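You operate a simulated robot arm through the tools that you are given. There is no shell and no other tool.

Carry out the task below with a simulated two-armed robot. There is one attempt and no reset: what you move stays moved.

TASK
Stack the small carton marked "A1" from the top of the grey drawer chest on top of the small carton marked "C3". Take the green marker and put it on the shelf under the steel bench. Push the middle drawer of the chest shut. Close the bottom drawer of the chest. Take the order card on the top of the goods table and put it away on the top board of the steel shelf. Fetch the clip order card and set it on the lower shelf of the goods table. Turn the target knob to 4 kg. Turn the black force knob to 3. Fetch the label box with the latest date from the top shelf of the blue rack and set it on the shelf under the steel bench. Any order will do. Set down upright: green marker, clip order card, label box.

The check looks at the end state, three seconds after you hand in, the way a careful person would. Anything else that was tipped, shoved, dropped, spilled or broken makes it a failure.

THE ROBOT
Two 7-joint arms with two-finger grippers on one trunk, on a base that moves. Base frame: it is fixed to the floor where the robot stands at the start and does not move with it; the origin is under the middle of the robot, x ahead of it, y to its left, z up. Units: m, degrees, N and s.
The left shoulder is at the start at [0.023, 0.244, 1.151], the right one opposite. With the tool pointing down near the work surface each hand reaches from about 0.14 to 0.76 m from the robot's upright axis, wherever it stands, measured 20 degrees to its own side. Places, roughly: black force knob [-1.3, -4.4, 0.9]; bottom drawer of the chest [0.9, 0.4, 0.2]; clip order card [1.5, -1.5, 0.75]; green marker [0.5, 0.25, 1]; label box [-1.25, -2, 1.75]; lower shelf of the goods table [0.7, -1, 0.2]; middle drawer of the chest [0.9, 0.5, 0.4]; order card [0.75, -1.25, 0.75]; shelf under the steel bench [1.4, -1, 0.2]; small carton [0.75, 0.25, 1]; target knob [1.2, -3.2, 1.2]; top board of the steel shelf (58x21 cm) [1.24, -3.14, 0.88]. Payload 2.2 kg a hand.
Tool frame (each hand has its own): the origin (TCP) lies between the finger pads and is the grasp point; the fingertips stand 0.019 m ahead of it; z points along the fingers, y is the line along which they close. The gripper opens to 0.116 m; its body begins 0.07 m behind the TCP.
Orientation is that of the tool frame in the base frame, as a unit quaternion [x, y, z, w]. With the fingers straight down and closing along the base's y, the tool's x points along the base's -x, its y along +y and its z along -z.

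THE INTERFACE
- The arms move only by the tool servo_tool. It takes "left_steps", "right_steps" or both (then of equal length, played together; a hand with none holds still); each is a list that holds one entry, the list of rows, each a list of 6 numbers: the shift along the tool's x, y, z in units of 30 mm (1.0 is 30 mm), then the turn, a rotation vector about the tool's x, y, z in units of 8 degrees (1.0 is 8 degrees). In form: [[[x, y, z, rx, ry, rz], ...]]. A call has 1 to 20 rows; each row shifts and turns the commanded pose from where the row before left it, along the tool's axes as they then stand. "left_jaw" and "right_jaw" are, for a hand that has rows, the finger opening in m, from 0 to 0.116, set as the call begins (left out, the last holds). A call with a number of a shift or a turn outside -1 to 1 is refused whole. Rows are played at 5 a second. More than 0.05 m and 8.6 degrees between two rows, or a gripper value outside its range, and nothing of the call is played. Where a pose cannot be reached the arm comes as near as it can. A force on the tool above 40 N (or 10 N above the force at the start of the call, whichever is more), or a blocked arm, ends the call early, and 0.2 s more pass. Each finger travels about 0.2035 m/s and halts on what it meets, pressing with about 20 N; the grip force reading is that of the motor and also rises with nothing between the fingers. The clock runs only during rows and for 0.2 s after the last one: add rows that do not move to give the fingers time. The reply holds the time, the measured pose of the TCP, the force on the tool along the base axes, the opening and the grip force, in the units named above and with some noise, with the torque about the TCP (base axes, N m) and any sound that the robot's microphone picked up.
- Cameras (640 x 400 px; columns grow to the right, rows downward): "scene" is now at [0.1402, 0.0622, 1.3343]; the picture's right is [0.30, -0.95, 0.02], its down [-0.39, -0.14, -0.91] and it looks along [0.87, 0.26, -0.41] (base axes); focal length 214 px, centre (320, 200). "left" rides on the left gripper at [0.069, 0.015, -0.097] in its tool frame; the picture's right is [-0.21, 0.98, 0.00], its down [-0.76, -0.17, -0.63] and it looks along [-0.62, -0.14, 0.77] (tool axes); focal length 251 px, centre (320, 200). "right" rides on the right gripper at [0.069, -0.015, -0.097] in its tool frame; the picture's right is [0.21, 0.98, 0.00], its down [-0.76, 0.17, -0.63] and it looks along [-0.62, 0.14, 0.77] (tool axes); focal length 251 px, centre (320, 200). There is no depth. A picture from a camera that has moved, and an enlarged one, comes with that camera's place and axes in the base frame and with its lens. The place of the scene camera against the robot may be out by one fixed shift of up to 0.018 m in any direction.
- get_image(camera): a new picture of that camera. The clock stands still meanwhile.
- move_column(by): moves the trunk up (or, below 0, down) by that many m; the arms and the scene camera ride with it, the base frame stays. It gives what a move gives, with no picture.
- base_move(legs): drives the robot by 1 to 6 legs, each [ahead, left, turn to the left] in m, m and degrees, along the robot's own axes; the way and the turn of a leg run together, so that a leg with both is an arc; at most 1.5 m and 180 degrees a leg. The arms and the cameras ride along, it lands a little off, and it stops where it bumps. It gives what a move gives.
- head_to(pan, tilt): turns the head with the scene camera to pan (to the left, within 80 degrees either way) and tilt (down, from -29 to 69), counted from straight ahead of the robot. It gives what a move gives.
- zoom(camera, box): a new picture of the part [left, top, right, bottom] of that camera's present view, enlarged. The clock stands still meanwhile.
- finish_job(): hands the job in; it is judged then, once.

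Nothing tells you exact positions but the pictures and the camera data. Unless the task says otherwise, let go and move clear before handing in.

The tools are called after "Call:" by a JSON object that holds its "method" and its "body". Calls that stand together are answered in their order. servo_tool: Moves the arms, as the interface text tells. Its arguments: {"type":"object","properties":{"left_steps":{"type":"array","items":{"type":"array","items":{"type":"array","items":{"type":"number"}}}},"left_jaw":{"type":"number"},"right_steps":{"type":"array","items":{"type":"array","items":{"type":"array","items":{"type":"number"}}}},"right_jaw":{"type":"number"}},"required":[]} The other tools are called the same way: move_column (by) moves the trunk up or down; base_move (legs) drives the base; head_to (pan, tilt) turns the head that bears the scene camera; get_image (camera) takes a picture; zoom (camera, box) takes an enlarged picture of a part of a camera's view; finish_job () hands the job in.

At the start:

```text
time: 0.0
left_eef_pos: [0.3907, 0.4301, 1.2014]
left_orientation: [-0.001, 1.0, -0.01, -0.001]
left_force: [-0.1, 0.3, 0.5]
left_moment: [-0.05, -0.04, -0.03]
left_gripper_width: 0.1159
left_grasp_force: 0.1
right_eef_pos: [0.327, 0.0373, 1.3082]
right_orientation: [-0.001, 1.0, -0.008, 0.0]
right_force: [-0.3, 2.0, -1.6]
right_moment: [-0.1, 0.0, 0.02]
right_gripper_width: 0.1162
right_grasp_force: 0.0
trunk travel left (down, up): [-0.3, 0.19]
robot x, y, heading: [0.0029, 0.0076, -0.0]
head pan, tilt (commanded): [17.2, 23.7]
```

scene: 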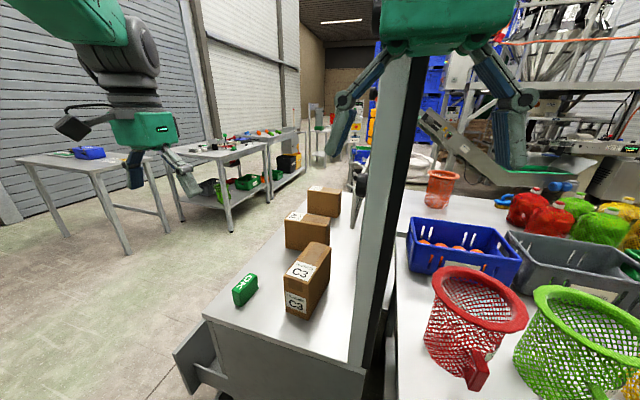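
right: 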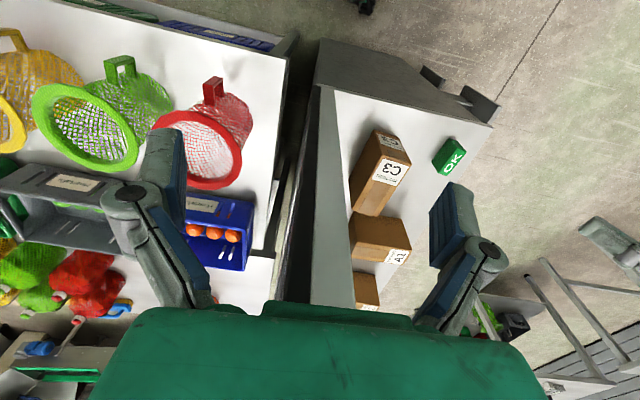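
left: 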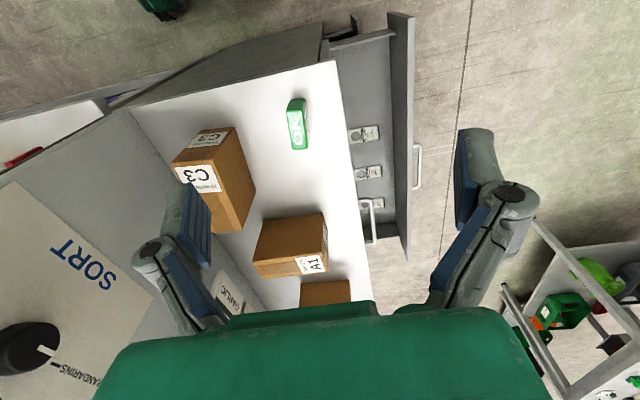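

I see the chest top ahead with three cartons (C3, A1 and another) and a green marker block marked "OK", with tables behind. I'll look around first to map the scene before moving anything.

Call:
{"method": "get_image", "body": {"camera": "scene"}}

Call:
{"method": "zoom", "body": {"camera": "scene", "box": [180, 160, 400, 400]}}

Call:
{"method": "zoom", "body": {"camera": "left", "box": [120, 0, 500, 320]}}

Call:
{"method": "zoom", "body": {"camera": "right", "box": [280, 40, 560, 320]}}

```text
taken
camera scene: at [0.1402, 0.0622, 1.3343], right [0.3, -0.95, 0.02], down [-0.39, -0.14, -0.91], along [0.87, 0.26, -0.41], focal length 214 px, centre (320, 200)
```

scene: 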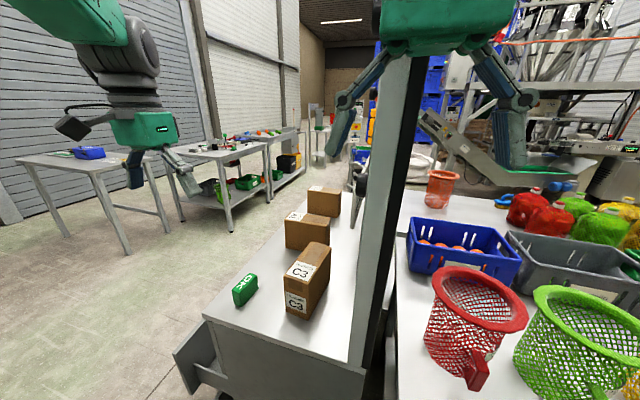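

```text
1.67 times, centred on (290, 280) of scene
camera zoom: at [0.1402, 0.0622, 1.3343], right [0.3, -0.95, 0.02], down [-0.39, -0.14, -0.91], along [0.87, 0.26, -0.41], focal length 358 px, centre (370, 67)
```

zoom: 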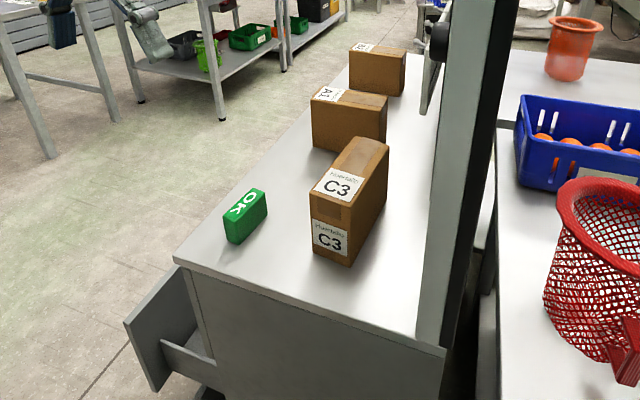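

```text
1.25 times, centred on (310, 160) of left
camera zoom: at [0.3211, 0.4476, 1.2976], right [0.21, 0.98, -0.02], down [0.76, -0.15, 0.63], along [0.62, -0.15, -0.77], focal length 314 px, centre (332, 250)
```

zoom: 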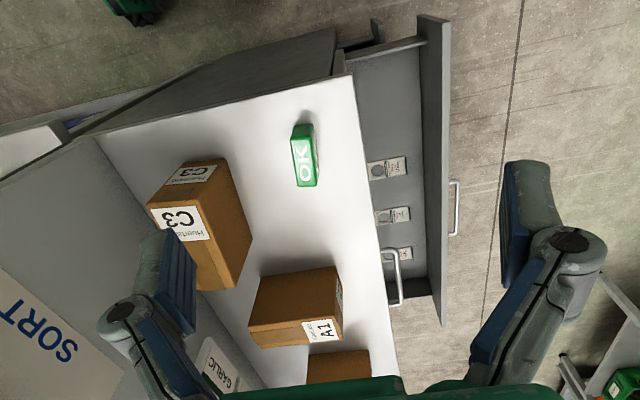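

```text
1.43 times, centred on (420, 180) of right
camera zoom: at [0.2587, 0.0242, 1.4049], right [-0.22, 0.98, -0.02], down [0.76, 0.18, 0.63], along [0.62, 0.12, -0.78], focal length 359 px, centre (177, 229)
```

zoom: 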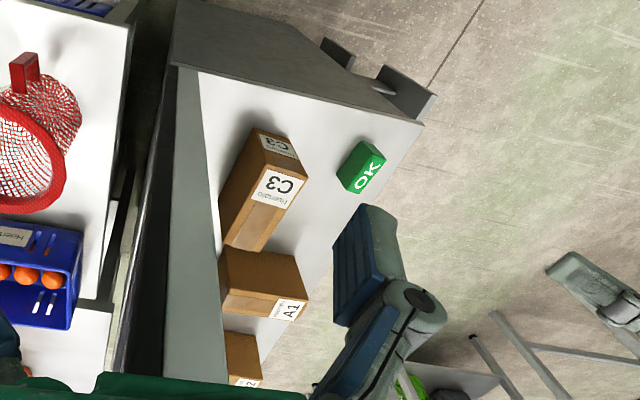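

The chest top holds cartons and the green marker, and the drawers open toward +y. I'll look around with the head to find the other stations.

Call:
{"method": "head_to", "body": {"pan": -40, "tilt": 25}}

Call:
{"method": "get_image", "body": {"camera": "scene"}}

Call:
{"method": "head_to", "body": {"pan": -80, "tilt": 25}}

Call:
{"method": "get_image", "body": {"camera": "scene"}}

Call:
{"method": "head_to", "body": {"pan": 75, "tilt": 25}}

Call:
{"method": "get_image", "body": {"camera": "scene"}}

Call:
{"method": "head_to", "body": {"pan": 25, "tilt": 50}}

Call:
{"method": "get_image", "body": {"camera": "scene"}}

```text
time: 1.3
left_eef_pos: [0.3874, 0.3813, 1.217]
left_orientation: [-0.001, 1.0, 0.011, 0.0]
left_force: [0.7, -2.0, 0.1]
left_moment: [0.15, 0.02, 0.0]
left_gripper_width: 0.116
left_grasp_force: 0.0
right_eef_pos: [0.326, -0.0175, 1.3093]
right_orientation: [-0.001, 1.0, 0.011, 0.001]
right_force: [0.5, -1.3, 0.4]
right_moment: [0.13, 0.02, -0.04]
right_gripper_width: 0.1158
right_grasp_force: 0.0
trunk travel left (down, up): [-0.3, 0.19]
robot x, y, heading: [0.0011, 0.0026, 0.2]
head pan, tilt (commanded): [-40.0, 25.0]
```

```text
taken
camera scene: at [0.1221, -0.0805, 1.3318], right [-0.64, -0.77, -0.01], down [-0.33, 0.29, -0.9], along [0.69, -0.57, -0.44], focal length 214 px, centre (320, 200)
```

scene: 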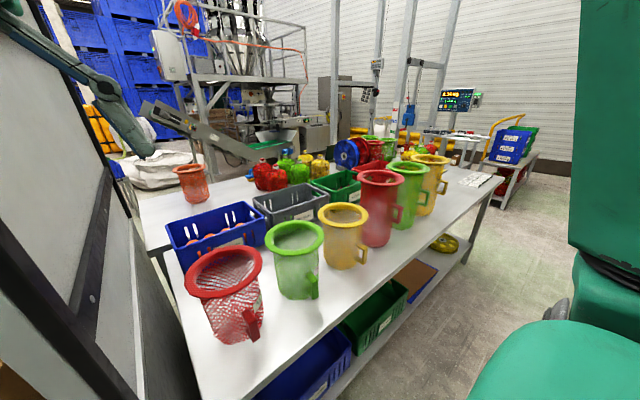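

```text
time: 2.3
left_eef_pos: [0.3887, 0.4092, 1.2094]
left_orientation: [-0.001, 1.0, 0.0, 0.0]
left_force: [0.6, 1.0, -0.7]
left_moment: [-0.01, -0.03, 0.03]
left_gripper_width: 0.116
left_grasp_force: 0.0
right_eef_pos: [0.3257, 0.0137, 1.3094]
right_orientation: [-0.002, 1.0, 0.0, 0.0]
right_force: [0.7, -0.5, -0.8]
right_moment: [-0.04, -0.01, 0.01]
right_gripper_width: 0.116
right_grasp_force: 0.0
trunk travel left (down, up): [-0.3, 0.19]
robot x, y, heading: [0.0003, 0.0026, 0.0]
head pan, tilt (commanded): [-80.0, 25.0]
```

```text
taken
camera scene: at [0.0685, -0.092, 1.3325], right [-0.98, -0.17, 0.0], down [-0.08, 0.42, -0.9], along [0.16, -0.89, -0.43], focal length 214 px, centre (320, 200)
```

scene: 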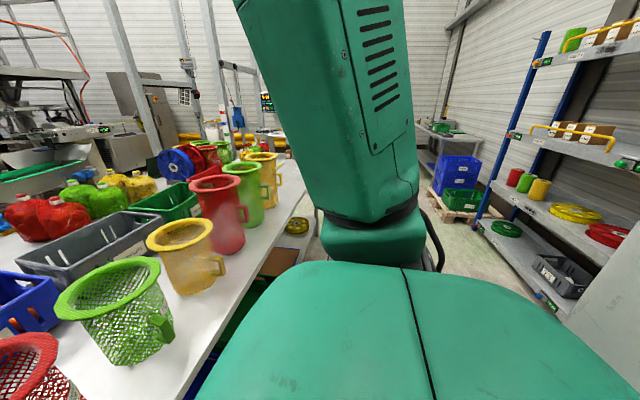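

```text
time: 4.7
left_eef_pos: [0.3886, 0.3701, 1.221]
left_orientation: [0.0, 1.0, 0.014, 0.0]
left_force: [0.6, 0.6, 0.3]
left_moment: [0.09, 0.0, 0.04]
left_gripper_width: 0.1161
left_grasp_force: 0.1
right_eef_pos: [0.3265, -0.0286, 1.3118]
right_orientation: [0.002, 1.0, 0.014, 0.001]
right_force: [-0.6, -1.8, 1.1]
right_moment: [0.09, 0.04, -0.02]
right_gripper_width: 0.1161
right_grasp_force: 0.1
trunk travel left (down, up): [-0.3, 0.19]
robot x, y, heading: [0.0001, -0.0017, 0.0]
head pan, tilt (commanded): [75.0, 25.0]
```

```text
taken
camera scene: at [0.0749, 0.0609, 1.3351], right [0.97, -0.26, -0.01], down [-0.11, -0.39, -0.92], along [0.23, 0.88, -0.4], focal length 214 px, centre (320, 200)
```

scene: 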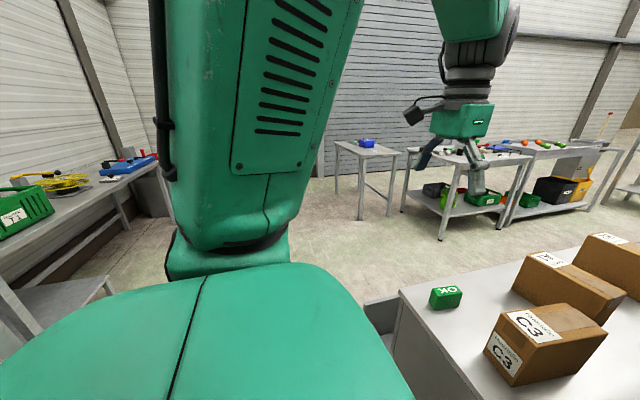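

```text
time: 5.9
left_eef_pos: [0.3879, 0.4219, 1.2075]
left_orientation: [-0.002, 1.0, -0.003, 0.0]
left_force: [0.2, 0.9, 0.0]
left_moment: [-0.08, 0.01, -0.02]
left_gripper_width: 0.116
left_grasp_force: 0.1
right_eef_pos: [0.3264, 0.029, 1.3089]
right_orientation: [-0.002, 1.0, -0.004, 0.0]
right_force: [-0.2, 1.4, -0.6]
right_moment: [-0.1, 0.0, 0.02]
right_gripper_width: 0.116
right_grasp_force: 0.1
trunk travel left (down, up): [-0.3, 0.19]
robot x, y, heading: [0.0006, 0.0107, -0.0]
head pan, tilt (commanded): [25.0, 50.0]
```

```text
taken
camera scene: at [0.1218, 0.046, 1.2966], right [0.45, -0.89, 0.0], down [-0.68, -0.34, -0.65], along [0.58, 0.29, -0.76], focal length 214 px, centre (320, 200)
```

scene: 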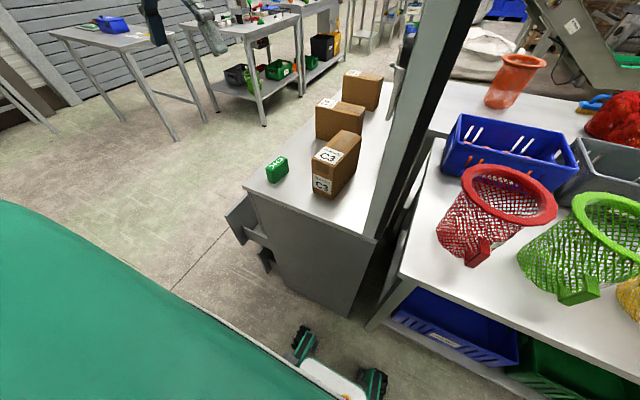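

The long table with the baskets to the right seems to be the goods table, and the blue rack stands on the far right. The robot sways a little after head moves, so I'll let it settle and take pictures for precise positions.

Call:
{"method": "servo_tool", "body": {"left_steps": [[[0, 0, 0, 0, 0, 0], [0, 0, 0, 0, 0, 0], [0, 0, 0, 0, 0, 0], [0, 0, 0, 0, 0, 0], [0, 0, 0, 0, 0, 0], [0, 0, 0, 0, 0, 0], [0, 0, 0, 0, 0, 0], [0, 0, 0, 0, 0, 0], [0, 0, 0, 0, 0, 0], [0, 0, 0, 0, 0, 0]]]}}

Call:
{"method": "zoom", "body": {"camera": "left", "box": [140, 60, 440, 320]}}

Call:
{"method": "zoom", "body": {"camera": "right", "box": [300, 100, 500, 320]}}

Call:
{"method": "zoom", "body": {"camera": "scene", "box": [220, 50, 400, 240]}}

```text
time: 8.1
left_eef_pos: [0.3877, 0.3823, 1.2172]
left_orientation: [0.0, 1.0, 0.01, 0.0]
left_force: [-0.1, -0.5, 0.2]
left_moment: [0.08, 0.01, 0.0]
left_gripper_width: 0.1162
left_grasp_force: 0.1
right_eef_pos: [0.3249, -0.0123, 1.311]
right_orientation: [0.001, 1.0, 0.008, 0.0]
right_force: [0.0, -0.8, 0.1]
right_moment: [0.1, 0.04, -0.01]
right_gripper_width: 0.116
right_grasp_force: 0.1
trunk travel left (down, up): [-0.3, 0.19]
robot x, y, heading: [0.0004, 0.0005, 0.1]
head pan, tilt (commanded): [25.0, 50.0]
```

```text
1.54 times, centred on (290, 190) of left
camera zoom: at [0.3181, 0.3974, 1.3132], right [0.22, 0.98, 0.02], down [0.76, -0.18, 0.63], along [0.62, -0.12, -0.78], focal length 387 px, centre (366, 215)
```

zoom: 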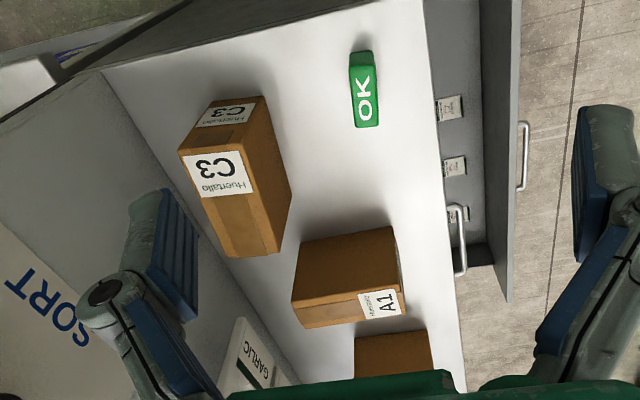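

```text
1.82 times, centred on (400, 210) of right
camera zoom: at [0.2554, -0.0291, 1.406], right [-0.22, 0.98, 0.02], down [0.76, 0.16, 0.64], along [0.62, 0.15, -0.77], focal length 457 px, centre (174, 182)
```

zoom: 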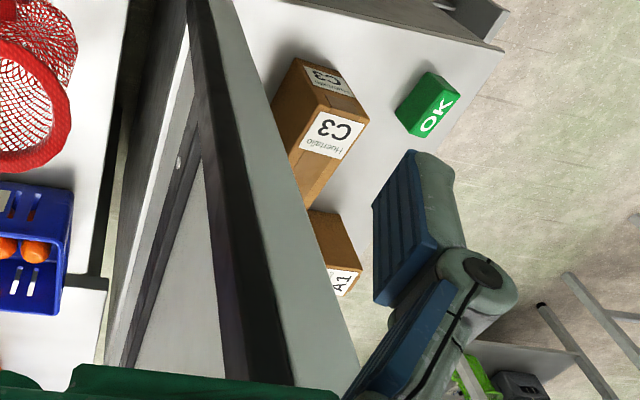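

```text
2.11 times, centred on (310, 145) of scene
camera zoom: at [0.1207, 0.0385, 1.2956], right [0.42, -0.91, 0.0], down [-0.7, -0.33, -0.64], along [0.58, 0.27, -0.77], focal length 452 px, centre (341, 316)
```

zoom: 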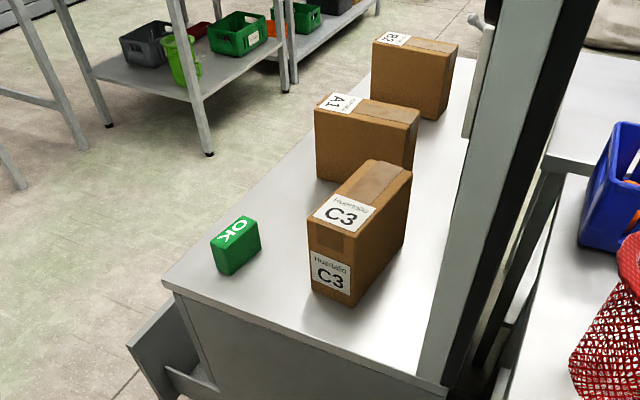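

The TCP readings still swing sideways without any motion, so I'll sample the sway over time to learn its pattern.

Call:
{"method": "servo_tool", "body": {"left_steps": [[[0, 0, 0, 0, 0, 0]]]}}

Call:
{"method": "servo_tool", "body": {"left_steps": [[[0, 0, 0, 0, 0, 0]]]}}

Call:
{"method": "servo_tool", "body": {"left_steps": [[[0, 0, 0, 0, 0, 0]]]}}

Call:
{"method": "servo_tool", "body": {"left_steps": [[[0, 0, 0, 0, 0, 0]]]}}

Call:
{"method": "servo_tool", "body": {"left_steps": [[[0, 0, 0, 0, 0, 0]]]}}

Call:
{"method": "servo_tool", "body": {"left_steps": [[[0, 0, 0, 0, 0, 0]]]}}

Call:
{"method": "servo_tool", "body": {"left_steps": [[[0, 0, 0, 0, 0, 0]]]}}

Call:
{"method": "servo_tool", "body": {"left_steps": [[[0, 0, 0, 0, 0, 0]]]}}

Call:
{"method": "servo_tool", "body": {"left_steps": [[[0, 0, 0, 0, 0, 0], [0, 0, 0, 0, 0, 0], [0, 0, 0, 0, 0, 0], [0, 0, 0, 0, 0, 0], [0, 0, 0, 0, 0, 0], [0, 0, 0, 0, 0, 0], [0, 0, 0, 0, 0, 0], [0, 0, 0, 0, 0, 0], [0, 0, 0, 0, 0, 0], [0, 0, 0, 0, 0, 0]]]}}

Call:
{"method": "servo_tool", "body": {"left_steps": [[[0, 0, 0, 0, 0, 0]]]}}

Call:
{"method": "servo_tool", "body": {"left_steps": [[[0, 0, 0, 0, 0, 0]]]}}

Call:
{"method": "servo_tool", "body": {"left_steps": [[[0, 0, 0, 0, 0, 0]]]}}

```text
time: 8.5
left_eef_pos: [0.3883, 0.4161, 1.2078]
left_orientation: [-0.001, 1.0, -0.002, -0.001]
left_force: [-0.4, 0.4, -1.2]
left_moment: [0.0, 0.01, 0.0]
left_gripper_width: 0.1161
left_grasp_force: 0.0
right_eef_pos: [0.3275, 0.0197, 1.3094]
right_orientation: [-0.001, 1.0, 0.0, 0.0]
right_force: [8.2, -5.6, 4.3]
right_moment: [0.66, 1.23, 0.54]
right_gripper_width: 0.1159
right_grasp_force: 0.1
trunk travel left (down, up): [-0.3, 0.19]
robot x, y, heading: [0.003, 0.0083, 0.1]
head pan, tilt (commanded): [25.0, 50.0]
```

```text
time: 8.9
left_eef_pos: [0.3867, 0.4107, 1.2087]
left_orientation: [-0.001, 1.0, -0.001, 0.0]
left_force: [-0.7, 0.1, 0.1]
left_moment: [-0.01, -0.05, -0.01]
left_gripper_width: 0.1161
left_grasp_force: 0.1
right_eef_pos: [0.3248, 0.017, 1.3099]
right_orientation: [-0.002, 1.0, -0.001, 0.001]
right_force: [-1.4, 0.3, -0.3]
right_moment: [-0.03, -0.07, -0.03]
right_gripper_width: 0.1159
right_grasp_force: 0.1
trunk travel left (down, up): [-0.3, 0.19]
robot x, y, heading: [-0.0028, 0.0023, 0.1]
head pan, tilt (commanded): [25.0, 50.0]
```

```text
time: 9.3
left_eef_pos: [0.3896, 0.3848, 1.2163]
left_orientation: [0.0, 1.0, 0.01, -0.001]
left_force: [0.4, -0.6, 0.4]
left_moment: [0.07, 0.04, -0.05]
left_gripper_width: 0.1162
left_grasp_force: 0.1
right_eef_pos: [0.327, -0.0126, 1.3095]
right_orientation: [-0.001, 1.0, 0.009, -0.001]
right_force: [3.1, -13.9, 1.1]
right_moment: [1.58, 0.47, 1.11]
right_gripper_width: 0.1158
right_grasp_force: 0.1
trunk travel left (down, up): [-0.3, 0.19]
robot x, y, heading: [-0.0004, 0.0021, -0.1]
head pan, tilt (commanded): [25.0, 50.0]
```

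```text
time: 9.9
left_eef_pos: [0.3828, 0.3564, 1.2229]
left_orientation: [0.002, 1.0, 0.023, -0.007]
left_force: [0.4, -1.2, 0.4]
left_moment: [0.18, 0.0, 0.02]
left_gripper_width: 0.1162
left_grasp_force: 0.0
right_eef_pos: [0.3175, -0.0421, 1.3118]
right_orientation: [0.001, 1.0, 0.023, 0.002]
right_force: [-0.2, -2.8, 1.0]
right_moment: [0.21, 0.06, 0.04]
right_gripper_width: 0.116
right_grasp_force: 0.1
trunk travel left (down, up): [-0.3, 0.19]
robot x, y, heading: [-0.0049, 0.0039, -0.1]
head pan, tilt (commanded): [25.0, 50.0]
stopped in row 1 (left hand): the arm was blocked; the commanded pose is now the measured one
```

```text
time: 10.5
left_eef_pos: [0.3813, 0.4714, 1.1944]
left_orientation: [-0.004, 1.0, -0.02, 0.001]
left_force: [-1.1, 3.0, 0.5]
left_moment: [-0.27, -0.09, 0.02]
left_gripper_width: 0.116
left_grasp_force: 0.0
right_eef_pos: [0.3169, 0.0813, 1.3067]
right_orientation: [-0.003, 1.0, -0.019, 0.001]
right_force: [-0.8, 2.6, -1.1]
right_moment: [-0.27, -0.03, 0.01]
right_gripper_width: 0.1161
right_grasp_force: 0.0
trunk travel left (down, up): [-0.3, 0.19]
robot x, y, heading: [-0.0028, 0.0237, -0.3]
head pan, tilt (commanded): [25.0, 50.0]
stopped in row 1 (left hand): the arm was blocked; the commanded pose is now the measured one
```

```text
time: 11.1
left_eef_pos: [0.3793, 0.4034, 1.2176]
left_orientation: [0.001, 1.0, 0.005, 0.005]
left_force: [-0.3, 0.1, -0.2]
left_moment: [-0.03, 0.01, -0.02]
left_gripper_width: 0.1161
left_grasp_force: 0.1
right_eef_pos: [0.3175, 0.0076, 1.31]
right_orientation: [-0.001, 1.0, 0.004, 0.002]
right_force: [5.2, -10.2, 2.0]
right_moment: [1.25, 0.8, 0.83]
right_gripper_width: 0.1159
right_grasp_force: 0.1
trunk travel left (down, up): [-0.3, 0.19]
robot x, y, heading: [-0.0021, 0.008, -0.1]
head pan, tilt (commanded): [25.0, 50.0]
stopped in row 1 (left hand): the arm was blocked; the commanded pose is now the measured one
```

```text
time: 11.5
left_eef_pos: [0.3815, 0.4232, 1.2059]
left_orientation: [-0.001, 1.0, -0.004, -0.003]
left_force: [1.2, -0.1, -0.2]
left_moment: [-0.03, -0.02, -0.01]
left_gripper_width: 0.1158
left_grasp_force: 0.1
right_eef_pos: [0.3168, 0.0307, 1.3101]
right_orientation: [-0.001, 1.0, -0.004, 0.002]
right_force: [-0.5, 0.9, -0.9]
right_moment: [-0.01, 0.05, 0.02]
right_gripper_width: 0.1161
right_grasp_force: 0.0
trunk travel left (down, up): [-0.3, 0.19]
robot x, y, heading: [-0.0021, 0.0118, -0.2]
head pan, tilt (commanded): [25.0, 50.0]
```

```text
time: 12.1
left_eef_pos: [0.3786, 0.4456, 1.206]
left_orientation: [-0.001, 1.0, -0.014, 0.009]
left_force: [-0.7, 1.0, -0.9]
left_moment: [-0.12, -0.03, 0.03]
left_gripper_width: 0.116
left_grasp_force: 0.0
right_eef_pos: [0.316, 0.0531, 1.3099]
right_orientation: [0.0, 1.0, -0.014, 0.002]
right_force: [16.3, -8.6, 2.6]
right_moment: [1.07, 2.2, 0.81]
right_gripper_width: 0.1161
right_grasp_force: 0.0
trunk travel left (down, up): [-0.3, 0.19]
robot x, y, heading: [-0.0019, 0.0076, -0.2]
head pan, tilt (commanded): [25.0, 50.0]
stopped in row 1 (left hand): the arm was blocked; the commanded pose is now the measured one
```

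```text
time: 14.5
left_eef_pos: [0.3789, 0.3479, 1.2245]
left_orientation: [0.005, 1.0, 0.023, 0.0]
left_force: [0.0, -2.1, 1.1]
left_moment: [0.14, 0.06, 0.01]
left_gripper_width: 0.1161
left_grasp_force: 0.1
right_eef_pos: [0.3128, -0.0496, 1.3133]
right_orientation: [0.002, 1.0, 0.022, 0.002]
right_force: [0.8, -2.1, 0.9]
right_moment: [0.16, 0.06, 0.0]
right_gripper_width: 0.1159
right_grasp_force: 0.0
trunk travel left (down, up): [-0.3, 0.19]
robot x, y, heading: [-0.0035, -0.0077, 0.0]
head pan, tilt (commanded): [25.0, 50.0]
stopped in row 10 (left hand): the arm was blocked; the commanded pose is now the measured one
```

```text
time: 15.1
left_eef_pos: [0.3758, 0.3828, 1.2085]
left_orientation: [0.001, 1.0, 0.012, -0.014]
left_force: [0.7, -0.5, 0.5]
left_moment: [0.05, -0.02, 0.03]
left_gripper_width: 0.1162
left_grasp_force: 0.0
right_eef_pos: [0.3103, -0.0122, 1.3147]
right_orientation: [0.0, 1.0, 0.014, 0.005]
right_force: [-0.8, -0.8, 0.9]
right_moment: [0.04, 0.0, 0.0]
right_gripper_width: 0.1162
right_grasp_force: 0.1
trunk travel left (down, up): [-0.3, 0.19]
robot x, y, heading: [-0.0017, 0.0043, -0.1]
head pan, tilt (commanded): [25.0, 50.0]
stopped in row 1 (left hand): the arm was blocked; the commanded pose is now the measured one
```

```text
time: 15.5
left_eef_pos: [0.3756, 0.3928, 1.216]
left_orientation: [0.0, 1.0, 0.008, 0.0]
left_force: [-0.5, 0.9, 0.8]
left_moment: [-0.05, -0.02, 0.0]
left_gripper_width: 0.116
left_grasp_force: 0.0
right_eef_pos: [0.3104, -0.0013, 1.3133]
right_orientation: [-0.001, 1.0, 0.011, 0.005]
right_force: [0.1, -0.2, 0.5]
right_moment: [0.03, -0.01, -0.02]
right_gripper_width: 0.116
right_grasp_force: 0.0
trunk travel left (down, up): [-0.3, 0.19]
robot x, y, heading: [0.0001, 0.0069, -0.1]
head pan, tilt (commanded): [25.0, 50.0]
```

```text
time: 15.9
left_eef_pos: [0.3765, 0.4041, 1.2014]
left_orientation: [0.001, 1.0, 0.003, -0.013]
left_force: [0.2, -0.8, -1.0]
left_moment: [-0.01, 0.03, 0.02]
left_gripper_width: 0.1157
left_grasp_force: 0.0
right_eef_pos: [0.3108, 0.0111, 1.3139]
right_orientation: [0.0, 1.0, 0.004, 0.004]
right_force: [-0.2, 0.0, -0.5]
right_moment: [-0.09, -0.02, 0.01]
right_gripper_width: 0.1159
right_grasp_force: 0.1
trunk travel left (down, up): [-0.3, 0.19]
robot x, y, heading: [-0.0007, 0.0052, -0.1]
head pan, tilt (commanded): [25.0, 50.0]
```

The robot is rocking sideways, and the right hand reports intermittent contact well above its fingers. I'll look at the right hand and its surroundings before going on.

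Call:
{"method": "head_to", "body": {"pan": -5, "tilt": -15}}

Call:
{"method": "get_image", "body": {"camera": "scene"}}

Call:
{"method": "get_image", "body": {"camera": "right"}}

Call:
{"method": "get_image", "body": {"camera": "left"}}

```text
time: 17.3
left_eef_pos: [0.3752, 0.3929, 1.2152]
left_orientation: [0.0, 1.0, 0.01, -0.001]
left_force: [-0.3, 0.3, 1.2]
left_moment: [-0.02, -0.02, 0.03]
left_gripper_width: 0.116
left_grasp_force: 0.0
right_eef_pos: [0.3094, -0.0036, 1.3129]
right_orientation: [-0.001, 1.0, 0.01, 0.004]
right_force: [0.5, -0.6, 0.9]
right_moment: [-0.01, -0.03, 0.01]
right_gripper_width: 0.1158
right_grasp_force: 0.0
trunk travel left (down, up): [-0.3, 0.19]
robot x, y, heading: [-0.0008, 0.0069, -0.2]
head pan, tilt (commanded): [-5.0, -15.0]
```

```text
taken
camera scene: at [0.1297, -0.0234, 1.3955], right [-0.09, -1.0, -0.02], down [0.25, -0.01, -0.97], along [0.96, -0.09, 0.25], focal length 214 px, centre (320, 200)
```

scene: 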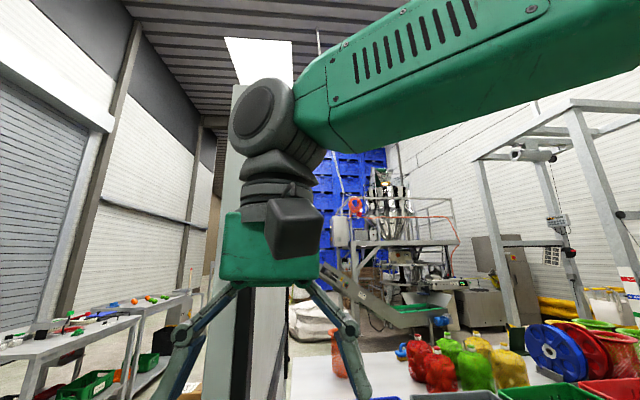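

```text
taken
camera right: at [0.2395, -0.0199, 1.4082], right [-0.22, 0.98, 0.02], down [0.75, 0.15, 0.64], along [0.62, 0.15, -0.77], focal length 251 px, centre (320, 200)
```

right: 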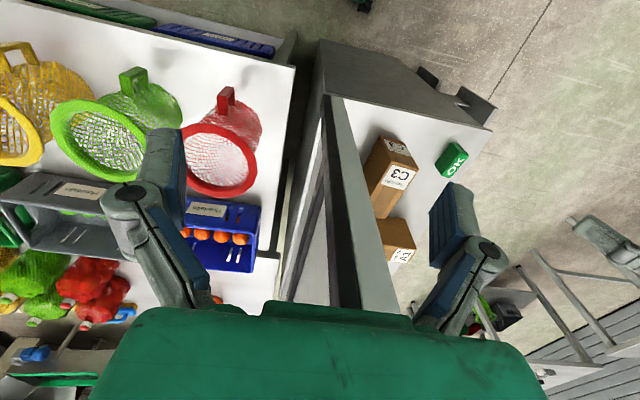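

```text
taken
camera left: at [0.3062, 0.4063, 1.3129], right [0.21, 0.98, 0.02], down [0.76, -0.18, 0.63], along [0.62, -0.12, -0.78], focal length 251 px, centre (320, 200)
```

left: 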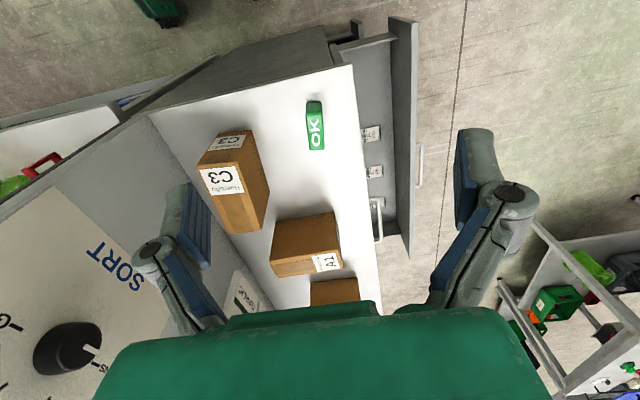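

The tall sorting panel stands in front of the right hand, and the head is very close to the right gripper's camera box, which probably caused the contact and the rocking. I'll move the right hand away to the right, clear of the head and panel.

Call:
{"method": "servo_tool", "body": {"right_steps": [[[0, -0.7, 0, 0, 0, 0], [0, -0.7, 0, 0, 0, 0], [0, -0.7, 0, 0, 0, 0], [0, -0.7, 0, 0, 0, 0], [0, -0.7, 0, 0, 0, 0], [0, -0.7, 0, 0, 0, 0], [0, -0.7, 0, 0, 0, 0], [0, -0.7, 0, 0, 0, 0], [0, -0.7, 0, 0, 0, 0], [0, -0.7, 0, 0, 0, 0], [0, -0.7, 0, 0, 0, 0], [0, -0.7, 0, 0, 0, 0], [0, -0.7, 0, 0, 0, 0], [0, 0, 0, 0, 0, 0], [0, 0, 0, 0, 0, 0], [0, 0, 0, 0, 0, 0]]]}}

Call:
{"method": "servo_tool", "body": {"left_steps": [[[0, 0, 0, 0, 0, 0]]]}}

Call:
{"method": "servo_tool", "body": {"left_steps": [[[0, 0, 0, 0, 0, 0]]]}}

Call:
{"method": "servo_tool", "body": {"left_steps": [[[0, 0, 0, 0, 0, 0]]]}}

Call:
{"method": "servo_tool", "body": {"left_steps": [[[0, 0, 0, 0, 0, 0]]]}}

```text
time: 20.9
left_eef_pos: [0.3714, 0.3933, 1.2109]
left_orientation: [0.0, 1.0, 0.005, -0.003]
left_force: [-0.5, 1.2, 0.1]
left_moment: [-0.03, -0.06, 0.02]
left_gripper_width: 0.1161
left_grasp_force: 0.1
right_eef_pos: [0.3087, -0.2723, 1.3123]
right_orientation: [-0.001, 1.0, 0.006, 0.007]
right_force: [0.2, 0.5, 0.9]
right_moment: [-0.09, -0.03, 0.01]
right_gripper_width: 0.1161
right_grasp_force: 0.1
trunk travel left (down, up): [-0.3, 0.19]
robot x, y, heading: [-0.0002, -0.0033, -0.0]
head pan, tilt (commanded): [-5.0, -15.0]
stopped in row 16 (right hand): the arm was blocked; the commanded pose is now the measured one
```

```text
time: 21.3
left_eef_pos: [0.3775, 0.3895, 1.2023]
left_orientation: [0.002, 1.0, 0.004, -0.014]
left_force: [-0.2, -0.6, -1.3]
left_moment: [-0.03, -0.01, 0.05]
left_gripper_width: 0.1162
left_grasp_force: 0.0
right_eef_pos: [0.3122, -0.2776, 1.3112]
right_orientation: [-0.001, 1.0, 0.004, 0.003]
right_force: [-0.6, 0.8, -0.3]
right_moment: [0.0, -0.02, 0.02]
right_gripper_width: 0.1163
right_grasp_force: 0.1
trunk travel left (down, up): [-0.3, 0.19]
robot x, y, heading: [-0.0001, -0.0112, 0.0]
head pan, tilt (commanded): [-5.0, -15.0]
```

```text
time: 21.7
left_eef_pos: [0.3708, 0.3628, 1.2213]
left_orientation: [0.001, 1.0, 0.017, 0.001]
left_force: [0.6, 0.2, 0.2]
left_moment: [0.05, 0.02, -0.03]
left_gripper_width: 0.1158
left_grasp_force: 0.1
right_eef_pos: [0.3097, -0.3046, 1.3067]
right_orientation: [0.0, 1.0, 0.017, 0.005]
right_force: [0.4, 0.2, 0.3]
right_moment: [0.01, 0.0, -0.04]
right_gripper_width: 0.1159
right_grasp_force: 0.0
trunk travel left (down, up): [-0.3, 0.19]
robot x, y, heading: [-0.0049, -0.0097, 0.2]
head pan, tilt (commanded): [-5.0, -15.0]
```

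```text
time: 22.3
left_eef_pos: [0.372, 0.3376, 1.2149]
left_orientation: [0.003, 0.999, 0.028, -0.021]
left_force: [0.4, -1.4, 0.3]
left_moment: [0.16, 0.01, -0.02]
left_gripper_width: 0.116
left_grasp_force: 0.0
right_eef_pos: [0.3056, -0.3321, 1.3]
right_orientation: [0.001, 1.0, 0.029, 0.006]
right_force: [0.1, -1.5, -0.3]
right_moment: [0.17, -0.01, -0.01]
right_gripper_width: 0.1157
right_grasp_force: 0.1
trunk travel left (down, up): [-0.3, 0.19]
robot x, y, heading: [-0.0032, -0.0079, -0.0]
head pan, tilt (commanded): [-5.0, -15.0]
stopped in row 1 (left hand): the arm was blocked; the commanded pose is now the measured one
```

```text
time: 22.9
left_eef_pos: [0.3714, 0.4543, 1.1911]
left_orientation: [-0.001, 1.0, -0.016, -0.01]
left_force: [-0.1, 2.0, -0.3]
left_moment: [-0.21, 0.02, 0.04]
left_gripper_width: 0.1158
left_grasp_force: 0.0
right_eef_pos: [0.3061, -0.2065, 1.3216]
right_orientation: [-0.003, 1.0, -0.016, 0.006]
right_force: [0.6, 1.5, 0.6]
right_moment: [-0.2, -0.04, -0.01]
right_gripper_width: 0.116
right_grasp_force: 0.1
trunk travel left (down, up): [-0.3, 0.19]
robot x, y, heading: [-0.0031, 0.0125, -0.1]
head pan, tilt (commanded): [-5.0, -15.0]
stopped in row 1 (left hand): the arm was blocked; the commanded pose is now the measured one
```

The whole robot still rocks from side to side with no contact. I'll test whether holding both arms together for longer lets it settle.

Call:
{"method": "servo_tool", "body": {"left_steps": [[[0, 0, 0, 0, 0, 0], [0, 0, 0, 0, 0, 0], [0, 0, 0, 0, 0, 0], [0, 0, 0, 0, 0, 0], [0, 0, 0, 0, 0, 0], [0, 0, 0, 0, 0, 0], [0, 0, 0, 0, 0, 0], [0, 0, 0, 0, 0, 0], [0, 0, 0, 0, 0, 0], [0, 0, 0, 0, 0, 0], [0, 0, 0, 0, 0, 0], [0, 0, 0, 0, 0, 0], [0, 0, 0, 0, 0, 0], [0, 0, 0, 0, 0, 0], [0, 0, 0, 0, 0, 0], [0, 0, 0, 0, 0, 0], [0, 0, 0, 0, 0, 0], [0, 0, 0, 0, 0, 0], [0, 0, 0, 0, 0, 0], [0, 0, 0, 0, 0, 0]]], "right_steps": [[[0, 0, 0, 0, 0, 0], [0, 0, 0, 0, 0, 0], [0, 0, 0, 0, 0, 0], [0, 0, 0, 0, 0, 0], [0, 0, 0, 0, 0, 0], [0, 0, 0, 0, 0, 0], [0, 0, 0, 0, 0, 0], [0, 0, 0, 0, 0, 0], [0, 0, 0, 0, 0, 0], [0, 0, 0, 0, 0, 0], [0, 0, 0, 0, 0, 0], [0, 0, 0, 0, 0, 0], [0, 0, 0, 0, 0, 0], [0, 0, 0, 0, 0, 0], [0, 0, 0, 0, 0, 0], [0, 0, 0, 0, 0, 0], [0, 0, 0, 0, 0, 0], [0, 0, 0, 0, 0, 0], [0, 0, 0, 0, 0, 0], [0, 0, 0, 0, 0, 0]]]}}

Call:
{"method": "move_column", "body": {"by": -0.001}}

Call:
{"method": "move_column", "body": {"by": 0.001}}

Call:
{"method": "head_to", "body": {"pan": -5, "tilt": -14}}

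Call:
{"method": "head_to", "body": {"pan": -5, "tilt": -15}}

```text
time: 27.1
left_eef_pos: [0.3674, 0.3935, 1.2086]
left_orientation: [-0.003, 1.0, 0.008, -0.009]
left_force: [0.5, -0.1, -0.2]
left_moment: [0.02, 0.06, -0.02]
left_gripper_width: 0.116
left_grasp_force: 0.0
right_eef_pos: [0.3061, -0.2741, 1.3077]
right_orientation: [-0.004, 1.0, 0.01, 0.005]
right_force: [0.6, -0.6, -0.5]
right_moment: [0.03, 0.04, 0.0]
right_gripper_width: 0.1158
right_grasp_force: 0.0
trunk travel left (down, up): [-0.3, 0.19]
robot x, y, heading: [-0.0034, 0.0031, 0.1]
head pan, tilt (commanded): [-5.0, -15.0]
```

```text
time: 27.6
left_eef_pos: [0.3679, 0.4009, 1.1986]
left_orientation: [0.002, 1.0, 0.005, -0.02]
left_force: [-1.0, 1.1, 0.0]
left_moment: [-0.07, -0.03, 0.0]
left_gripper_width: 0.1156
left_grasp_force: 0.0
right_eef_pos: [0.3007, -0.2645, 1.3113]
right_orientation: [-0.002, 1.0, 0.005, 0.008]
right_force: [-1.1, 0.5, 1.0]
right_moment: [-0.07, -0.09, 0.01]
right_gripper_width: 0.1159
right_grasp_force: 0.1
trunk travel left (down, up): [-0.299, 0.191]
robot x, y, heading: [0.0003, 0.0085, -0.1]
head pan, tilt (commanded): [-5.0, -15.0]
```

```text
time: 28.1
left_eef_pos: [0.3666, 0.4358, 1.2016]
left_orientation: [0.0, 1.0, -0.006, -0.007]
left_force: [-0.9, 0.1, 0.5]
left_moment: [-0.02, -0.05, 0.03]
left_gripper_width: 0.1162
left_grasp_force: 0.0
right_eef_pos: [0.3016, -0.2255, 1.3191]
right_orientation: [-0.005, 1.0, -0.006, 0.008]
right_force: [-0.4, 0.3, 0.8]
right_moment: [-0.01, -0.08, -0.03]
right_gripper_width: 0.1161
right_grasp_force: 0.0
trunk travel left (down, up): [-0.3, 0.19]
robot x, y, heading: [-0.0001, 0.0122, -0.2]
head pan, tilt (commanded): [-5.0, -15.0]
```

```text
time: 28.7
left_eef_pos: [0.3718, 0.3441, 1.225]
left_orientation: [0.001, 1.0, 0.027, -0.006]
left_force: [1.5, -1.9, 2.0]
left_moment: [0.2, 0.08, 0.0]
left_gripper_width: 0.1162
left_grasp_force: 0.1
right_eef_pos: [0.3059, -0.3251, 1.3011]
right_orientation: [-0.002, 1.0, 0.027, 0.005]
right_force: [-0.7, -2.3, 0.5]
right_moment: [0.23, 0.0, -0.01]
right_gripper_width: 0.116
right_grasp_force: 0.1
trunk travel left (down, up): [-0.3, 0.19]
robot x, y, heading: [-0.0027, -0.0051, -0.2]
head pan, tilt (commanded): [-5.0, -14.0]
```

```text
time: 29.3
left_eef_pos: [0.3772, 0.4344, 1.1889]
left_orientation: [0.004, 1.0, -0.008, -0.02]
left_force: [2.6, -1.9, -2.7]
left_moment: [0.12, 0.16, 0.0]
left_gripper_width: 0.1161
left_grasp_force: 0.0
right_eef_pos: [0.3034, -0.2267, 1.315]
right_orientation: [0.0, 1.0, -0.008, 0.005]
right_force: [-1.5, -0.8, -1.2]
right_moment: [0.04, -0.1, 0.0]
right_gripper_width: 0.116
right_grasp_force: 0.1
trunk travel left (down, up): [-0.3, 0.19]
robot x, y, heading: [-0.0061, 0.014, -0.4]
head pan, tilt (commanded): [-5.0, -15.0]
```

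The rocking goes on no matter what I command, so the base may be in contact with something. I'll look down around the base.

Call:
{"method": "head_to", "body": {"pan": -45, "tilt": 65}}

Call:
{"method": "get_image", "body": {"camera": "scene"}}

Call:
{"method": "head_to", "body": {"pan": 10, "tilt": 65}}

Call:
{"method": "get_image", "body": {"camera": "scene"}}

Call:
{"method": "head_to", "body": {"pan": 60, "tilt": 65}}

Call:
{"method": "get_image", "body": {"camera": "scene"}}

```text
time: 30.9
left_eef_pos: [0.3664, 0.4433, 1.1991]
left_orientation: [-0.002, 1.0, -0.009, -0.007]
left_force: [-1.0, -0.1, 1.0]
left_moment: [0.04, -0.01, 0.03]
left_gripper_width: 0.1162
left_grasp_force: 0.0
right_eef_pos: [0.3017, -0.2184, 1.3206]
right_orientation: [-0.003, 1.0, -0.008, 0.01]
right_force: [-1.3, 0.0, 0.4]
right_moment: [-0.03, -0.07, -0.02]
right_gripper_width: 0.1161
right_grasp_force: 0.2
trunk travel left (down, up): [-0.3, 0.19]
robot x, y, heading: [-0.004, 0.013, -0.1]
head pan, tilt (commanded): [-45.0, 65.0]
```

```text
taken
camera scene: at [0.0891, -0.0236, 1.2777], right [-0.71, -0.7, 0.0], down [-0.64, 0.64, -0.42], along [0.3, -0.3, -0.91], focal length 214 px, centre (320, 200)
```

scene: 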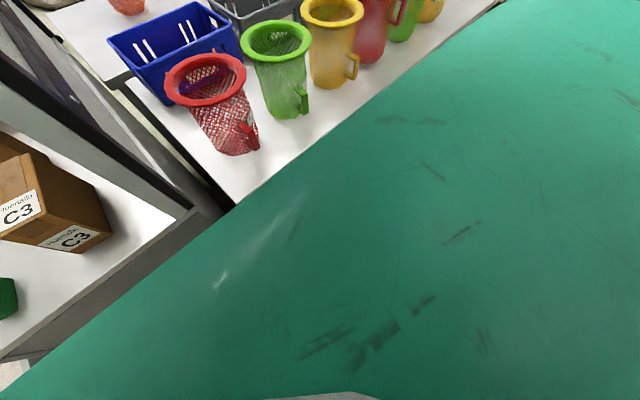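

```text
time: 32.1
left_eef_pos: [0.3733, 0.4225, 1.1924]
left_orientation: [0.003, 1.0, -0.003, -0.022]
left_force: [-1.1, 0.4, -1.7]
left_moment: [0.0, -0.06, -0.01]
left_gripper_width: 0.1159
left_grasp_force: 0.0
right_eef_pos: [0.3028, -0.2399, 1.3138]
right_orientation: [0.0, 1.0, -0.003, 0.005]
right_force: [0.8, 0.2, -1.1]
right_moment: [-0.02, 0.01, -0.01]
right_gripper_width: 0.1159
right_grasp_force: 0.0
trunk travel left (down, up): [-0.3, 0.19]
robot x, y, heading: [-0.0045, 0.0104, -0.5]
head pan, tilt (commanded): [10.0, 65.0]
```

```text
taken
camera scene: at [0.1098, 0.0653, 1.2747], right [0.17, -0.99, 0.03], down [-0.9, -0.17, -0.41], along [0.41, 0.04, -0.91], focal length 214 px, centre (320, 200)
```

scene: 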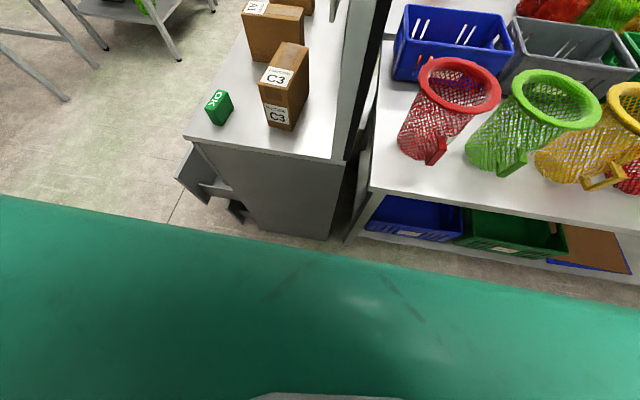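

```text
time: 33.3
left_eef_pos: [0.373, 0.3436, 1.2259]
left_orientation: [0.003, 1.0, 0.029, -0.005]
left_force: [2.0, -3.6, 3.8]
left_moment: [0.35, 0.15, -0.05]
left_gripper_width: 0.116
left_grasp_force: 0.0
right_eef_pos: [0.3064, -0.3242, 1.3018]
right_orientation: [-0.001, 1.0, 0.026, 0.005]
right_force: [-0.1, -1.5, 0.2]
right_moment: [0.08, -0.04, 0.0]
right_gripper_width: 0.1159
right_grasp_force: 0.0
trunk travel left (down, up): [-0.3, 0.19]
robot x, y, heading: [-0.0027, -0.0064, 0.2]
head pan, tilt (commanded): [60.0, 65.0]
```

```text
taken
camera scene: at [0.0833, -0.0039, 1.2786], right [0.82, -0.57, -0.03], down [-0.51, -0.73, -0.45], along [0.24, 0.39, -0.89], focal length 214 px, centre (320, 200)
```

scene: 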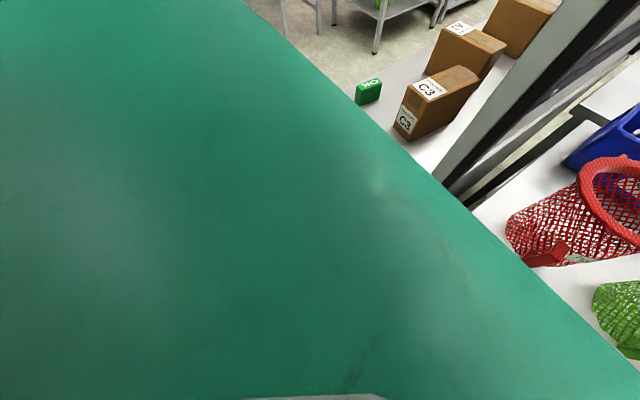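

No base contact is visible, and the robot just rocks on its own. I'll hold both arms for several seconds and then sample again, to see whether it decays.

Call:
{"method": "servo_tool", "body": {"left_steps": [[[0, 0, 0, 0, 0, 0], [0, 0, 0, 0, 0, 0], [0, 0, 0, 0, 0, 0], [0, 0, 0, 0, 0, 0], [0, 0, 0, 0, 0, 0], [0, 0, 0, 0, 0, 0], [0, 0, 0, 0, 0, 0], [0, 0, 0, 0, 0, 0], [0, 0, 0, 0, 0, 0], [0, 0, 0, 0, 0, 0], [0, 0, 0, 0, 0, 0], [0, 0, 0, 0, 0, 0], [0, 0, 0, 0, 0, 0], [0, 0, 0, 0, 0, 0], [0, 0, 0, 0, 0, 0], [0, 0, 0, 0, 0, 0], [0, 0, 0, 0, 0, 0], [0, 0, 0, 0, 0, 0], [0, 0, 0, 0, 0, 0], [0, 0, 0, 0, 0, 0]]], "right_steps": [[[0, 0, 0, 0, 0, 0], [0, 0, 0, 0, 0, 0], [0, 0, 0, 0, 0, 0], [0, 0, 0, 0, 0, 0], [0, 0, 0, 0, 0, 0], [0, 0, 0, 0, 0, 0], [0, 0, 0, 0, 0, 0], [0, 0, 0, 0, 0, 0], [0, 0, 0, 0, 0, 0], [0, 0, 0, 0, 0, 0], [0, 0, 0, 0, 0, 0], [0, 0, 0, 0, 0, 0], [0, 0, 0, 0, 0, 0], [0, 0, 0, 0, 0, 0], [0, 0, 0, 0, 0, 0], [0, 0, 0, 0, 0, 0], [0, 0, 0, 0, 0, 0], [0, 0, 0, 0, 0, 0], [0, 0, 0, 0, 0, 0], [0, 0, 0, 0, 0, 0]]]}}

Call:
{"method": "servo_tool", "body": {"left_steps": [[[0, 0, 0, 0, 0, 0], [0, 0, 0, 0, 0, 0], [0, 0, 0, 0, 0, 0], [0, 0, 0, 0, 0, 0], [0, 0, 0, 0, 0, 0], [0, 0, 0, 0, 0, 0], [0, 0, 0, 0, 0, 0], [0, 0, 0, 0, 0, 0], [0, 0, 0, 0, 0, 0], [0, 0, 0, 0, 0, 0], [0, 0, 0, 0, 0, 0], [0, 0, 0, 0, 0, 0], [0, 0, 0, 0, 0, 0], [0, 0, 0, 0, 0, 0], [0, 0, 0, 0, 0, 0], [0, 0, 0, 0, 0, 0], [0, 0, 0, 0, 0, 0], [0, 0, 0, 0, 0, 0], [0, 0, 0, 0, 0, 0], [0, 0, 0, 0, 0, 0]]], "right_steps": [[[0, 0, 0, 0, 0, 0], [0, 0, 0, 0, 0, 0], [0, 0, 0, 0, 0, 0], [0, 0, 0, 0, 0, 0], [0, 0, 0, 0, 0, 0], [0, 0, 0, 0, 0, 0], [0, 0, 0, 0, 0, 0], [0, 0, 0, 0, 0, 0], [0, 0, 0, 0, 0, 0], [0, 0, 0, 0, 0, 0], [0, 0, 0, 0, 0, 0], [0, 0, 0, 0, 0, 0], [0, 0, 0, 0, 0, 0], [0, 0, 0, 0, 0, 0], [0, 0, 0, 0, 0, 0], [0, 0, 0, 0, 0, 0], [0, 0, 0, 0, 0, 0], [0, 0, 0, 0, 0, 0], [0, 0, 0, 0, 0, 0], [0, 0, 0, 0, 0, 0]]]}}

Call:
{"method": "servo_tool", "body": {"left_steps": [[[0, 0, 0, 0, 0, 0]]], "right_steps": [[[0, 0, 0, 0, 0, 0]]]}}

Call:
{"method": "servo_tool", "body": {"left_steps": [[[0, 0, 0, 0, 0, 0]]], "right_steps": [[[0, 0, 0, 0, 0, 0]]]}}

Call:
{"method": "servo_tool", "body": {"left_steps": [[[0, 0, 0, 0, 0, 0], [0, 0, 0, 0, 0, 0]]], "right_steps": [[[0, 0, 0, 0, 0, 0], [0, 0, 0, 0, 0, 0]]]}}

Call:
{"method": "servo_tool", "body": {"left_steps": [[[0, 0, 0, 0, 0, 0]]], "right_steps": [[[0, 0, 0, 0, 0, 0]]]}}

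```text
time: 37.7
left_eef_pos: [0.3657, 0.3738, 1.2058]
left_orientation: [-0.006, 1.0, -0.012, -0.022]
left_force: [-0.3, -1.4, 0.7]
left_moment: [0.1, 0.0, 0.0]
left_gripper_width: 0.1161
left_grasp_force: 0.2
right_eef_pos: [0.297, -0.304, 1.3036]
right_orientation: [0.002, 1.0, 0.022, 0.007]
right_force: [0.2, -0.7, -0.4]
right_moment: [0.14, -0.02, -0.02]
right_gripper_width: 0.1159
right_grasp_force: 0.1
trunk travel left (down, up): [-0.3, 0.19]
robot x, y, heading: [-0.0045, 0.0122, -0.6]
head pan, tilt (commanded): [60.0, 65.0]
stopped in row 20 (left hand): the arm was blocked; the commanded pose is now the measured one
```

```text
time: 42.1
left_eef_pos: [0.3651, 0.3954, 1.1983]
left_orientation: [-0.011, 0.999, -0.025, -0.027]
left_force: [0.0, -1.0, 0.2]
left_moment: [0.04, 0.02, -0.02]
left_gripper_width: 0.1161
left_grasp_force: 0.1
right_eef_pos: [0.2953, -0.2862, 1.3051]
right_orientation: [0.001, 1.0, 0.016, 0.009]
right_force: [0.1, -1.2, 0.3]
right_moment: [0.12, 0.0, 0.03]
right_gripper_width: 0.1161
right_grasp_force: 0.0
trunk travel left (down, up): [-0.3, 0.19]
robot x, y, heading: [-0.0054, 0.0239, -0.5]
head pan, tilt (commanded): [60.0, 65.0]
stopped in row 20 (left hand): the arm was blocked; the commanded pose is now the measured one
```

```text
time: 42.5
left_eef_pos: [0.3684, 0.4197, 1.2025]
left_orientation: [-0.005, 1.0, -0.016, -0.016]
left_force: [-0.5, 0.1, -0.5]
left_moment: [-0.03, -0.01, 0.01]
left_gripper_width: 0.1161
left_grasp_force: 0.1
right_eef_pos: [0.2959, -0.2524, 1.309]
right_orientation: [-0.002, 1.0, 0.007, 0.008]
right_force: [-0.5, -0.1, -0.1]
right_moment: [-0.03, 0.0, -0.01]
right_gripper_width: 0.1161
right_grasp_force: 0.1
trunk travel left (down, up): [-0.3, 0.19]
robot x, y, heading: [-0.0078, 0.0341, -0.5]
head pan, tilt (commanded): [60.0, 65.0]
```

```text
time: 42.9
left_eef_pos: [0.3665, 0.4205, 1.1908]
left_orientation: [-0.012, 0.999, -0.035, -0.029]
left_force: [-0.7, 1.6, 0.3]
left_moment: [-0.04, 0.0, 0.0]
left_gripper_width: 0.1159
left_grasp_force: 0.0
right_eef_pos: [0.2968, -0.2594, 1.3084]
right_orientation: [0.0, 1.0, 0.006, 0.009]
right_force: [0.2, -0.2, -0.9]
right_moment: [0.0, 0.0, 0.02]
right_gripper_width: 0.1159
right_grasp_force: 0.2
trunk travel left (down, up): [-0.3, 0.19]
robot x, y, heading: [-0.0063, 0.0283, -0.6]
head pan, tilt (commanded): [60.0, 65.0]
```

```text
time: 43.7
left_eef_pos: [0.3649, 0.4624, 1.1872]
left_orientation: [-0.01, 0.999, -0.037, -0.021]
left_force: [-0.8, 0.3, -1.6]
left_moment: [-0.03, -0.03, 0.01]
left_gripper_width: 0.1162
left_grasp_force: 0.1
right_eef_pos: [0.2954, -0.2094, 1.3171]
right_orientation: [-0.003, 1.0, -0.011, 0.009]
right_force: [0.0, 1.1, 0.7]
right_moment: [-0.06, -0.03, -0.01]
right_gripper_width: 0.1159
right_grasp_force: 0.0
trunk travel left (down, up): [-0.3, 0.19]
robot x, y, heading: [-0.0038, 0.0419, -0.8]
head pan, tilt (commanded): [60.0, 65.0]
stopped in row 2 (left hand): the arm was blocked; the commanded pose is now the measured one
```

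```text
time: 44.3
left_eef_pos: [0.3623, 0.448, 1.1952]
left_orientation: [-0.006, 0.999, -0.03, -0.013]
left_force: [-0.7, 0.6, -0.3]
left_moment: [-0.1, -0.01, 0.02]
left_gripper_width: 0.116
left_grasp_force: 0.1
right_eef_pos: [0.292, -0.2208, 1.3174]
right_orientation: [-0.001, 1.0, -0.007, 0.008]
right_force: [1.2, 1.4, -0.3]
right_moment: [-0.08, -0.04, -0.03]
right_gripper_width: 0.1158
right_grasp_force: 0.1
trunk travel left (down, up): [-0.3, 0.19]
robot x, y, heading: [-0.0054, 0.0321, -0.7]
head pan, tilt (commanded): [60.0, 65.0]
stopped in row 1 (left hand): the arm was blocked; the commanded pose is now the measured one
```

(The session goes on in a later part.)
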